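You operate a simulated robot arm through the tools that you are given. There is no shell and no other tool. Be economical: measure what you need, move in short steps, check, and stop when the job is done.

Carry out the task below with a simulated robot arm. There is one attempt and no reset: what you move stays moved.

TASK
Take the blue depth gauge on the dark beans and put it away on the plank on the sun bed.
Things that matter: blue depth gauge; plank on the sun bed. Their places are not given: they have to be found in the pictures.

It is judged by the outcome, as a careful person would: the job done as asked, and still so three seconds after it is handed in. It fails if anything else is knocked over, pushed out of place, dropped, spilled or broken.

THE ROBOT
A 7-joint arm with a two-finger parallel gripper, fixed in place. Base frame: the origin is at the foot of the arm, x ahead of it, y to its left, z up. Lengths are in m, angles in degrees, forces in N, time in s.
With the tool pointing down near the work surface it reaches from about 0.22 to 0.68 m from the base axis. Its first joint turns from -66.0 to 66.0 degrees. Payload 2.4 kg.
Tool frame: the origin (TCP) lies between the finger pads and is the grasp point; the fingertips stand 0.03 m ahead of it; z points along the fingers, y is the line along which they close. The gripper opens to 0.094 m. The fingers are 0.028 m wide and 0.01 m thick; the gripper's body (0.05 by 0.096 m) begins 0.055 m behind the TCP.
Orientation is that of the tool frame in the base frame, as a unit quaternion [w, x, y, z]. With the fingers straight down and closing along the base's y, the tool's x points along the base's -x, its y along +y and its z along -z.

THE INTERFACE
- The arm moves only by the tool play_rows. Its argument "motion" is a list of rows, each an object (a shift or turn left out is 0, a gripper value left out holds the last) with "dp": the shift along the tool's x, y, z in units of 30 mm (1.0 is 30 mm), a list of three; "rotation": the turn, a rotation vector about the tool's x, y, z in units of 8 degrees (1.0 is 8 degrees), a list of three; "hand": the closure, from 0 (fully open) to 1 (shut). In form: [{"dp": [x, y, z], "rotation": [ax, ay, az], "hand": hand}, ...]. A call has 1 to 12 rows; each row shifts and turns the commanded pose from where the row before left it, along the tool's axes as they then stand. A call with a number of a shift or a turn outside -1 to 1 is refused whole. A row lasts 0.2 s, in which the tool goes at most 0.05 m and 8.6 degrees; a call with a longer step from one row to the next is refused whole, and so is a gripper value outside its range. A pose out of reach is approached as far as the arm can. The call stops where the force on the tool passes 40 N (or 10 N more than at its start, if that is more) or the arm is blocked; 0.2 s more then pass. The fingers move at their own pace (about 0.153 m/s each) and stop on an object; they squeeze with about 22 N. The grip force told is the motor's: it shows also when the fingers shut on nothing. Time passes only in rows, and 0.2 s behind the last, so rows that do not move let the fingers close. It gives the time, the measured TCP pose, the force on the tool (base axes), the opening and the grip force at its end, in the units of the frame above (readings bear some noise).
- Cameras (640 x 400 px; columns grow to the right, rows downward): "scene" is fixed at [0.0476, 0.477, 1.4613]; the picture's right is [-0.68, -0.73, 0.00], its down [-0.30, 0.28, -0.91] and it looks along [0.67, -0.62, -0.41] (base axes); focal length 339 px, centre (320, 200). "wrist" rides on the gripper at [-0.037, 0, -0.058] in the tool frame; the picture's right is [0.00, -1.00, 0.00], its down [0.97, 0.00, -0.24] and it looks along [0.24, 0.00, 0.97] (tool axes); focal length 218 px, centre (320, 200).
- camera(camera): a new picture of that camera. No time passes.
- point_at(camera, pixels): for up to 12 pixels [column, row] of the newest picture of that camera ("zoom" is the newest enlarged one), the place [x, y, z] in the base frame of the surface seen there, good to about 0.002 m. No time passes.
- inspect(camera, box): a new picture of the part [left, top, right, bottom] of that camera's present view, enlarged. No time passes.
- job_done(): hands the job in; it is judged then, once.

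Work in short steps. Measure before you move; look again where a grasp or a placing could have gone wrong, and mend it. You have 60 turns and 14 pictures in all, the two below and enlarged ones among them. Open the gripper and draw the arm clear of the work before you hand the job in, unless the task says otherwise; then end with one line.

The tools are called after "Request:" as name(argument=value, ...) on one line, values as JSON. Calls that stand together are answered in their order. play_rows: Moves the arm, as the interface text tells. Its arguments: {"type":"object","properties":{"motion":{"type":"array"}},"required":["motion"]} The other tools are called the same way: camera (camera) takes a picture; point_at (camera, pixels) gives the place of the surface under pixels of a picture; inspect (camera, box) takes an enlarged picture of a part of a camera's view; job_done () hands the job in.

At the start:

```text
clock: 0.0
eef_pos: [0.356, -0.1097, 1.0882]
ee_rot: [0.0, 0.0, 1.0, 0.0]
contact_force: [-0.4, -0.1, 0.0]
width: 0.0942
grasp_force: 0.0
```

scene: 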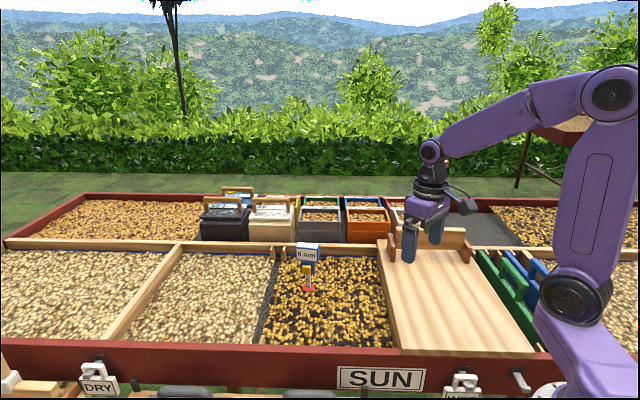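
wrist: 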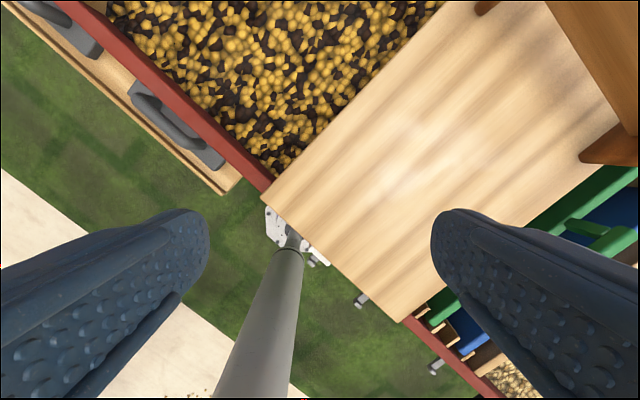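

The gauge appears near scene pixel (307,265) on the dark beans; the plank is near (450,290). I enlarge the gauge area to see it.

Request:
inspect(camera="scene", box=[255, 225, 365, 315])

Request:
point_at(camera="scene", pixels=[[308, 246], [308, 255], [308, 270], [308, 288], [330, 300], [290, 300], [400, 345], [530, 345], [390, 260], [460, 260], [450, 300], [400, 235]])

```text
4.44 times, centred on (310, 270) of scene
```

zoom: 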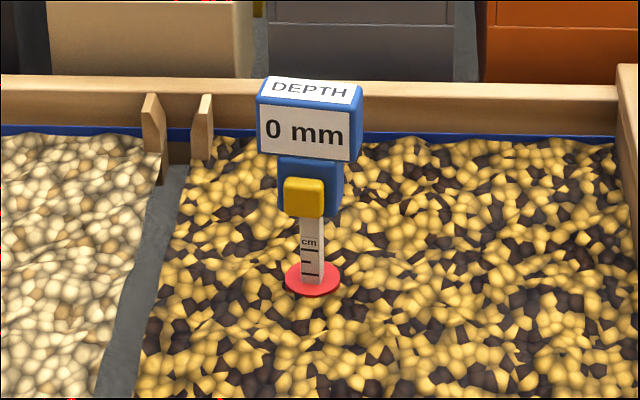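

```text
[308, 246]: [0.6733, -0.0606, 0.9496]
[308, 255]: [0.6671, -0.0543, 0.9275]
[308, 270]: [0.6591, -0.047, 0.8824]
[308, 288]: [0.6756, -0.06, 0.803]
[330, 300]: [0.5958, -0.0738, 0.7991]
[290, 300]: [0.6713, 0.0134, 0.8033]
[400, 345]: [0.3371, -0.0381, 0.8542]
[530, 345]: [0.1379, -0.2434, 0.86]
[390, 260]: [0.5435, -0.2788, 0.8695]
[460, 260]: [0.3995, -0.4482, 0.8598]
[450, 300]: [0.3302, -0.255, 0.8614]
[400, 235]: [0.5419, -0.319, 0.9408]
```

The gauge stands upright, with a head at z≈0.93 and a stem. I measure the head, body, stem and its surroundings.

Request:
point_at(camera="zoom", pixels=[[262, 105], [346, 115], [264, 145], [346, 157], [358, 120], [275, 80], [355, 86], [345, 100], [282, 165], [341, 190], [303, 198], [312, 250]])

Request:
inspect(camera="scene", box=[370, 200, 550, 360])

```text
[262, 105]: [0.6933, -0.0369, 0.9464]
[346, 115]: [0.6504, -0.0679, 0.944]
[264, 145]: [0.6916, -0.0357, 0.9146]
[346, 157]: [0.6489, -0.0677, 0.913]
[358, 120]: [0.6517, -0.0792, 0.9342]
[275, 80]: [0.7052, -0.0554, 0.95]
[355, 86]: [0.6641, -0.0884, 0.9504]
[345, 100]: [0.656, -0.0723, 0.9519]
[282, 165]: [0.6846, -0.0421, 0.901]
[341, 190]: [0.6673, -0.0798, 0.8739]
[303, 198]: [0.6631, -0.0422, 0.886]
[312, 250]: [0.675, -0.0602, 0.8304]
```

```text
2.50 times, centred on (460, 280) of scene
```

zoom: 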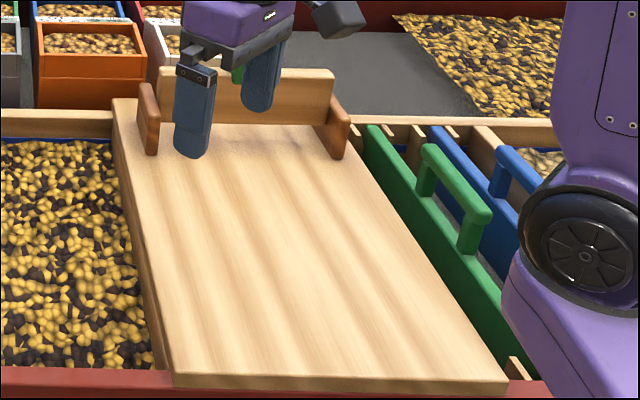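

The head is a block about 0.055 wide and 0.03 deep, centred near (0.683,-0.064,0.932), with its face normal along (-0.59,0.81). I'll turn to match the face and tilt the tool forward, so the gauge can later be laid down on the plank by tilting back.

Request:
play_rows(motion=[{"dp": [-0.8, 0, 0], "rotation": [0, 0, -1], "hand": 0}, {"dp": [-0.8, 0, 0], "rotation": [0, 0, -1]}, {"dp": [-0.8, 0, 0], "rotation": [0, 0, -1]}, {"dp": [-0.8, 0, 0], "rotation": [0, 0, -1]}, {"dp": [-0.8, 0, 0], "rotation": [0, 0, -0.5]}, {"dp": [0, -0.7, 0], "rotation": [0, -1, 0]}, {"dp": [0, -0.7, 0], "rotation": [0, -1, 0]}, {"dp": [0, -0.7, 0], "rotation": [0, -1, 0]}, {"dp": [0, -0.7, 0], "rotation": [0, -1, 0]}, {"dp": [0, -0.7, 0], "rotation": [0, -1, 0]}, {"dp": [0, -0.7, 0], "rotation": [0, -1, 0]}])

```text
clock: 2.4
eef_pos: [0.5423, -0.1804, 1.0877]
ee_rot: [0.388, -0.283, 0.868, 0.127]
contact_force: [1.0, 0.3, -0.1]
width: 0.0943
grasp_force: 0.0
```

Request:
play_rows(motion=[{"rotation": [0, -1, 0]}, {"rotation": [0, -1, 0]}, {"dp": [0.5, 0.09, 1]}, {"dp": [0.5, 0.09, 1]}, {"dp": [0.5, 0.09, 1]}, {"dp": [0.5, 0.09, 1]}])

Request:
camera(camera="wrist")

Request:
camera(camera="scene")

```text
clock: 3.8
eef_pos: [0.6021, -0.1237, 0.9811]
ee_rot: [0.504, -0.262, 0.807, 0.163]
contact_force: [0.1, 0.6, -0.5]
width: 0.0938
grasp_force: 0.0
```

```text
9 pictures are left
```

wrist: 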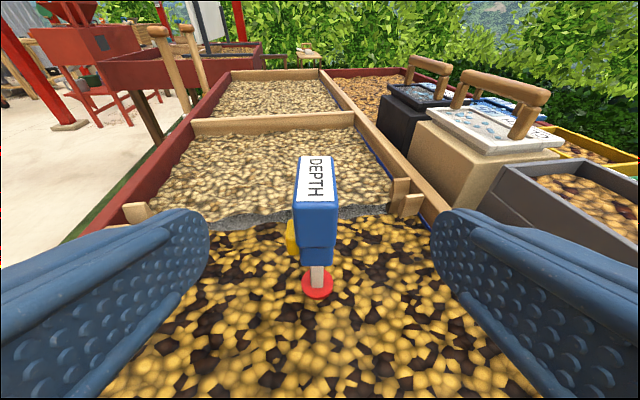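

```text
8 pictures are left
```

scene: 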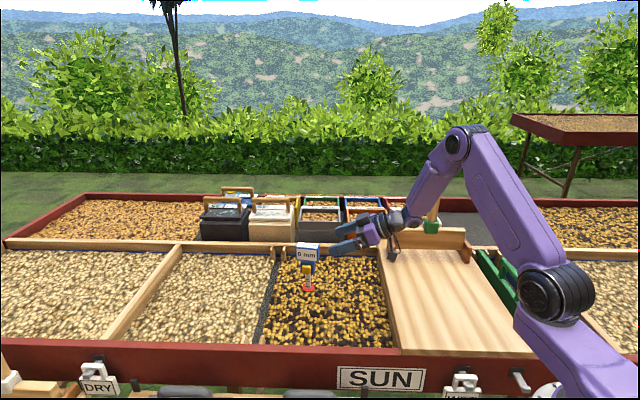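

The head is centred between the fingers (head around pixel (316,210) in the wrist view). I measure its near side and top before advancing.

Request:
point_at(camera="wrist", pixels=[[297, 215], [332, 215], [315, 225], [315, 200], [301, 162], [332, 162], [313, 255], [320, 276], [293, 235]])

```text
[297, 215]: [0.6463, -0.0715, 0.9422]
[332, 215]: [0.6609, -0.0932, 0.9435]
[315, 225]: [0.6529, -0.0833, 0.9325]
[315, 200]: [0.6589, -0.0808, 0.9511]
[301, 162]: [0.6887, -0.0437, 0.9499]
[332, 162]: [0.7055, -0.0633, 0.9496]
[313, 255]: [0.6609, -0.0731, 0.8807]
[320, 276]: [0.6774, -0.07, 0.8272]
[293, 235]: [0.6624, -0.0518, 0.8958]
```

Request:
play_rows(motion=[{"dp": [0.03, 0.01, 0.875]}, {"dp": [0.03, 0.01, 0.875]}, {"dp": [0.03, 0.01, 0.875]}, {"dp": [0.03, 0.01, 0.875]}, {}])

Request:
camera(camera="wrist")

```text
clock: 5.0
eef_pos: [0.6774, -0.0689, 0.9324]
ee_rot: [0.504, -0.262, 0.807, 0.164]
contact_force: [-0.3, 0.7, 0.5]
width: 0.094
grasp_force: 0.0
```

```text
7 pictures are left
```

wrist: 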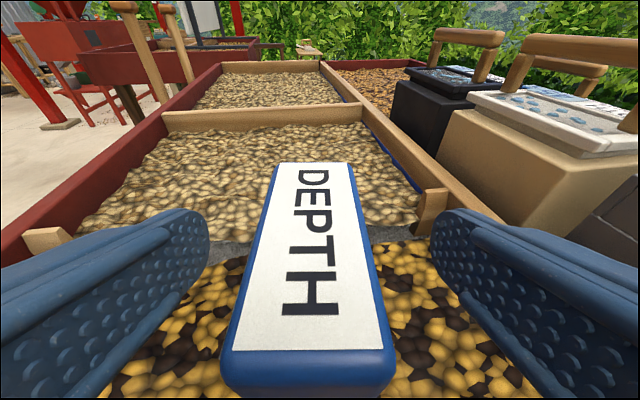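

The head lies between the fingers, its far end at about row 163 and its near end at about row 390. I close the gripper.

Request:
play_rows(motion=[{"hand": 1}, {"hand": 1}, {"hand": 1}, {"hand": 1}])

```text
clock: 6.0
eef_pos: [0.6772, -0.0691, 0.9324]
ee_rot: [0.505, -0.262, 0.806, 0.164]
contact_force: [-0.4, -0.4, 0.9]
width: 0.0341
grasp_force: 21.6
```

Gripped at a width of 0.034. I lift straight up.

Request:
play_rows(motion=[{"dp": [-0.5, 0, -0.245]}, {"dp": [-0.9, 0, -0.44]}, {"dp": [-0.9, 0, -0.44]}, {"dp": [-0.9, 0, -0.44]}, {"dp": [-0.9, 0, -0.44]}, {"dp": [-0.9, 0, -0.44]}])

Request:
inspect(camera="scene", box=[240, 170, 400, 300])

```text
clock: 7.4
eef_pos: [0.6772, -0.0696, 1.0991]
ee_rot: [0.504, -0.262, 0.807, 0.164]
contact_force: [0.2, -1.0, -3.8]
width: 0.0345
grasp_force: 21.8
```

```text
3.08 times, centred on (320, 235) of scene
```

zoom: 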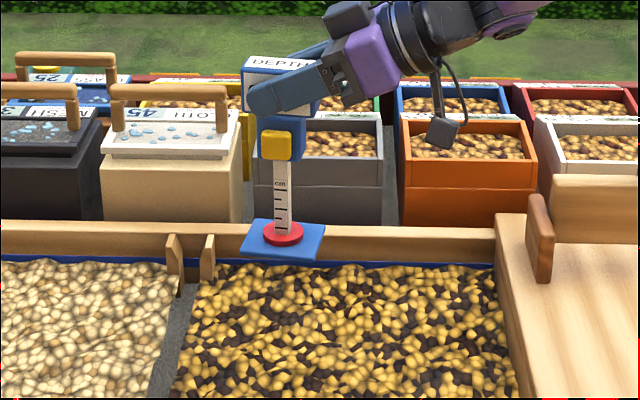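

The gauge has a blue base plate that was buried, so it can stand upright. I measure the plate, and the dark block hanging under the wrist, for clearance.

Request:
point_at(camera="zoom", pixels=[[252, 222], [323, 232], [310, 259], [242, 248], [282, 258], [432, 145], [456, 143], [436, 75], [284, 200], [262, 150]])

```text
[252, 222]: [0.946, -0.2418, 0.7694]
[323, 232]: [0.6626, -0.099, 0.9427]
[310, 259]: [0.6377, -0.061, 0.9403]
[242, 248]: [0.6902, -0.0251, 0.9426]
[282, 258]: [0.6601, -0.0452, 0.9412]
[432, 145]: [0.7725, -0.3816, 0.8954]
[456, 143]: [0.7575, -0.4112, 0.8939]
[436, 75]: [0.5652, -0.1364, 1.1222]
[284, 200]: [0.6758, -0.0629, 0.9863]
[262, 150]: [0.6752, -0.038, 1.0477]
```

Request:
point_at(camera="zoom", pixels=[[443, 132], [435, 125], [452, 130], [445, 120], [310, 264], [244, 256], [282, 263]])

```text
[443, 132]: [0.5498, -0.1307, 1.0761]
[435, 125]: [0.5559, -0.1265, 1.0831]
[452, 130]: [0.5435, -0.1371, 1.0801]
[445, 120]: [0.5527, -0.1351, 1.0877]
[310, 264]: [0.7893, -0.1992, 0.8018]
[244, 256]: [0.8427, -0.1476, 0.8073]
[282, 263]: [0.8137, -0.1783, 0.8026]
```

The plate bottom sits about 0.165 below the TCP. I raise a little, retract halfway, then yaw the tool about the vertical.

Request:
play_rows(motion=[{"dp": [-0.9, 0, -0.44]}, {"dp": [0.438, 0, -0.899]}, {"dp": [0.438, 0, -0.899]}, {"dp": [0.438, 0, -0.899]}, {"dp": [0.438, 0, -0.899]}, {"dp": [0.438, 0, -0.899]}, {"rotation": [0.899, 0, 0.438]}, {"rotation": [0.899, 0, 0.438]}, {"rotation": [0.899, 0, 0.438]}, {"rotation": [0.899, 0, 0.438]}, {"rotation": [0.899, 0, 0.438]}, {"rotation": [0.899, 0, 0.438]}])

```text
clock: 10.0
eef_pos: [0.555, -0.1579, 1.1287]
ee_rot: [0.526, 0.09, 0.844, -0.057]
contact_force: [-0.3, 0.1, -3.3]
width: 0.0344
grasp_force: 21.4
```

Request:
play_rows(motion=[{"dp": [0.372, -0.95, -0.764]}, {"dp": [0.372, -0.95, -0.764]}, {"dp": [0.372, -0.95, -0.764]}, {"dp": [0.372, -0.95, -0.764]}, {"dp": [0.372, -0.95, -0.764]}, {}])

Request:
inspect(camera="scene", box=[350, 170, 542, 350])

```text
clock: 11.4
eef_pos: [0.4006, -0.2708, 1.1289]
ee_rot: [0.527, 0.088, 0.843, -0.055]
contact_force: [0.1, 1.2, -2.9]
width: 0.0345
grasp_force: 22.5
```

```text
2.22 times, centred on (446, 260) of scene
```

zoom: 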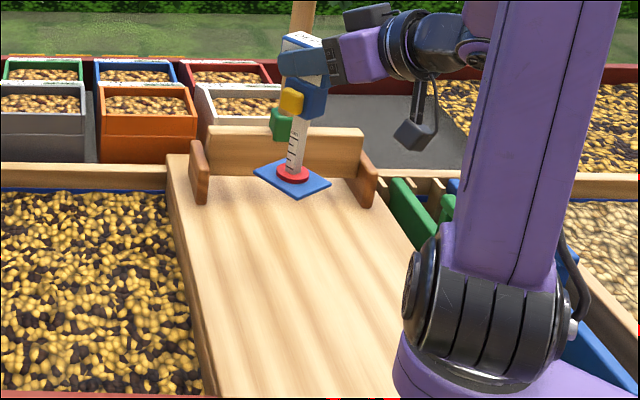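

The gauge hangs above the plank near its far part. The stem looks slightly leaning, so I measure the plate, stem and plank surface.

Request:
point_at(camera="zoom", pixels=[[258, 172], [298, 195], [327, 181], [305, 167], [292, 172], [301, 128], [280, 125], [262, 200], [300, 230], [200, 200], [370, 205], [290, 45]])

```text
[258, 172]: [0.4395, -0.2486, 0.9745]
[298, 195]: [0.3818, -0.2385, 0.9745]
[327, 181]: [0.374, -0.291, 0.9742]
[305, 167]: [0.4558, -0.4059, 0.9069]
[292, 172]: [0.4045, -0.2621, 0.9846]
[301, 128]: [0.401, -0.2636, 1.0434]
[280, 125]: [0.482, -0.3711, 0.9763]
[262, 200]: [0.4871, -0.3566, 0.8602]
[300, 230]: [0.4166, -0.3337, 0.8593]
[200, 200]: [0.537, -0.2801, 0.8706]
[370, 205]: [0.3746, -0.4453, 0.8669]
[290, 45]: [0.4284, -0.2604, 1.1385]
```

The plate is level at z≈0.974 and the plank at 0.860, with over 0.1 m clear to the end board. I lower straight down, slowly at the end.

Request:
play_rows(motion=[{"dp": [0.8, 0, 0.39]}, {"dp": [0.8, 0, 0.39]}, {"dp": [0.8, 0, 0.39]}, {"dp": [0.45, 0, 0.22]}, {"dp": [0.27, 0, 0.13]}, {}])

Request:
inspect(camera="scene", box=[390, 200, 490, 290])

```text
clock: 12.8
eef_pos: [0.4022, -0.2696, 1.0251]
ee_rot: [0.527, 0.088, 0.844, -0.055]
contact_force: [0.2, 0.5, -2.4]
width: 0.0341
grasp_force: 21.9
```

```text
4.44 times, centred on (440, 245) of scene
```

zoom: 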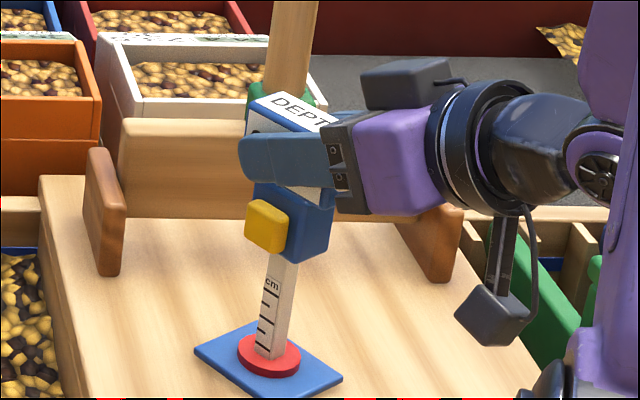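

Nearly at the plank; I creep down in 1.5 mm steps and watch the force.

Request:
play_rows(motion=[{"dp": [0.045, 0, 0.022]}, {"dp": [0.045, 0, 0.022]}, {}])

```text
clock: 13.6
eef_pos: [0.4014, -0.2698, 1.0227]
ee_rot: [0.527, 0.089, 0.844, -0.056]
contact_force: [0.8, -0.4, -4.5]
width: 0.0343
grasp_force: 22.3
```

Request:
play_rows(motion=[{"dp": [0.045, 0, 0.022]}, {}])

Request:
point_at(camera="zoom", pixels=[[205, 350], [290, 390], [330, 378], [150, 380], [500, 335]])

```text
clock: 14.2
eef_pos: [0.402, -0.2701, 1.0215]
ee_rot: [0.529, 0.088, 0.842, -0.056]
contact_force: [-1.4, 1.4, 11.1]
width: 0.0344
grasp_force: 21.7
```

```text
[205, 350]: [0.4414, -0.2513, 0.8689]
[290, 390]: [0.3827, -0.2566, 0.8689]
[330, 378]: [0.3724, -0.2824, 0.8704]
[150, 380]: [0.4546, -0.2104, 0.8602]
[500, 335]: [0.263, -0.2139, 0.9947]
```

The force rose to +11 N, so the plate is seated. I ease up slightly and open.

Request:
play_rows(motion=[{"dp": [-0.015, 0, -0.007]}, {"hand": 0.5}, {"hand": 0.3}, {"hand": 0}, {"hand": 0}, {}])

Request:
camera(camera="wrist")

```text
clock: 15.6
eef_pos: [0.4026, -0.2696, 1.0203]
ee_rot: [0.527, 0.089, 0.844, -0.056]
contact_force: [0.5, 0.3, 0.4]
width: 0.094
grasp_force: 0.0
```

```text
3 pictures are left
```

wrist: 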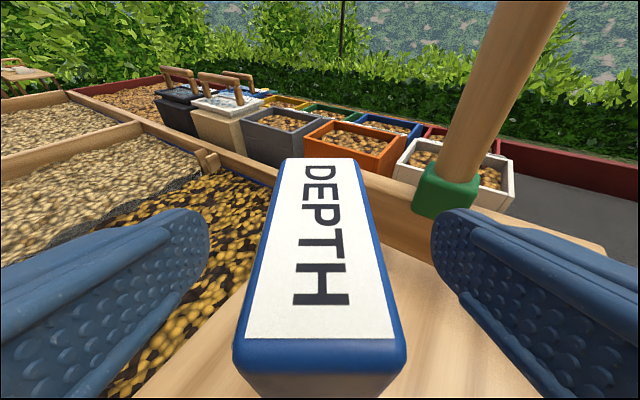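

Released; the head stands clear between the fingers. I back off along the fingers, then rise.

Request:
play_rows(motion=[{"dp": [0, 0, -0.5]}, {"dp": [0, 0, -0.8]}, {"dp": [0, 0, -0.8]}, {"dp": [0, 0, -0.8]}, {"dp": [0, 0, -0.5]}, {"dp": [-0.9, 0, -0.44]}, {"dp": [-0.9, 0, -0.44]}, {"dp": [-0.9, 0, -0.44]}, {}])

Request:
camera(camera="scene")

```text
clock: 17.6
eef_pos: [0.3107, -0.2518, 1.1564]
ee_rot: [0.527, 0.089, 0.843, -0.055]
contact_force: [-0.4, 0.1, 0.1]
width: 0.0941
grasp_force: 0.1
```

```text
2 pictures are left
```

scene: 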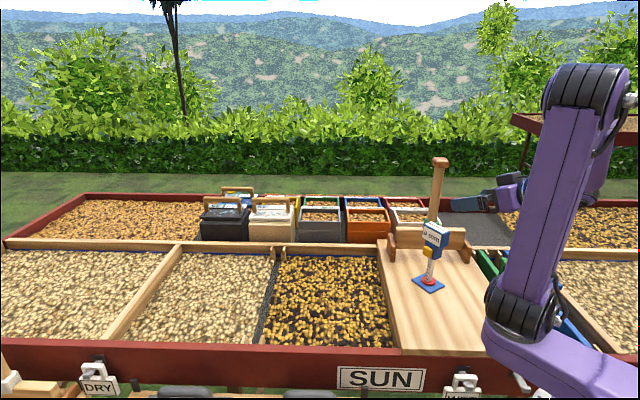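

The gauge stands on the plank at about (430,283) and the arm is clear. I check that the plate lies flat.

Request:
inspect(camera="scene", box=[395, 210, 475, 300])

Request:
point_at(camera="scene", pixels=[[415, 283], [430, 290], [442, 287], [433, 225], [429, 270]])

```text
4.44 times, centred on (435, 255) of scene
```

zoom: 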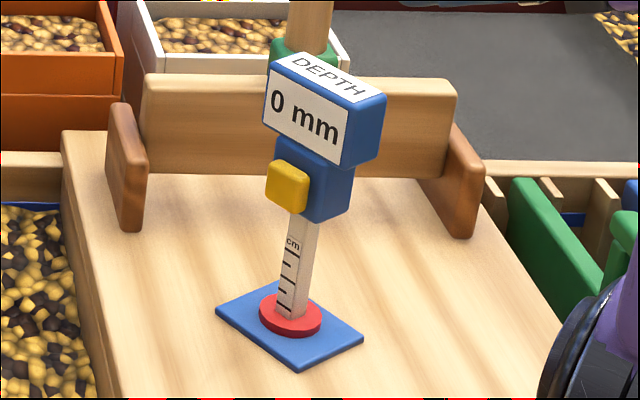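

```text
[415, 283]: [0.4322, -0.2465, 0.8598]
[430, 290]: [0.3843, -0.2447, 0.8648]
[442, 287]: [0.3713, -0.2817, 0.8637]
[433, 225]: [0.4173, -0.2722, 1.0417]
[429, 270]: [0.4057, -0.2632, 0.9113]
```

The plate lies flat on the plank, the gauge stands upright, and nothing else has moved.

Request:
job_done()

```text
The job is handed in.
```

The blue depth gauge is standing upright on its base plate on the sun-bed plank. The gripper is open, the arm is clear, and nothing else moved in the last pictures.
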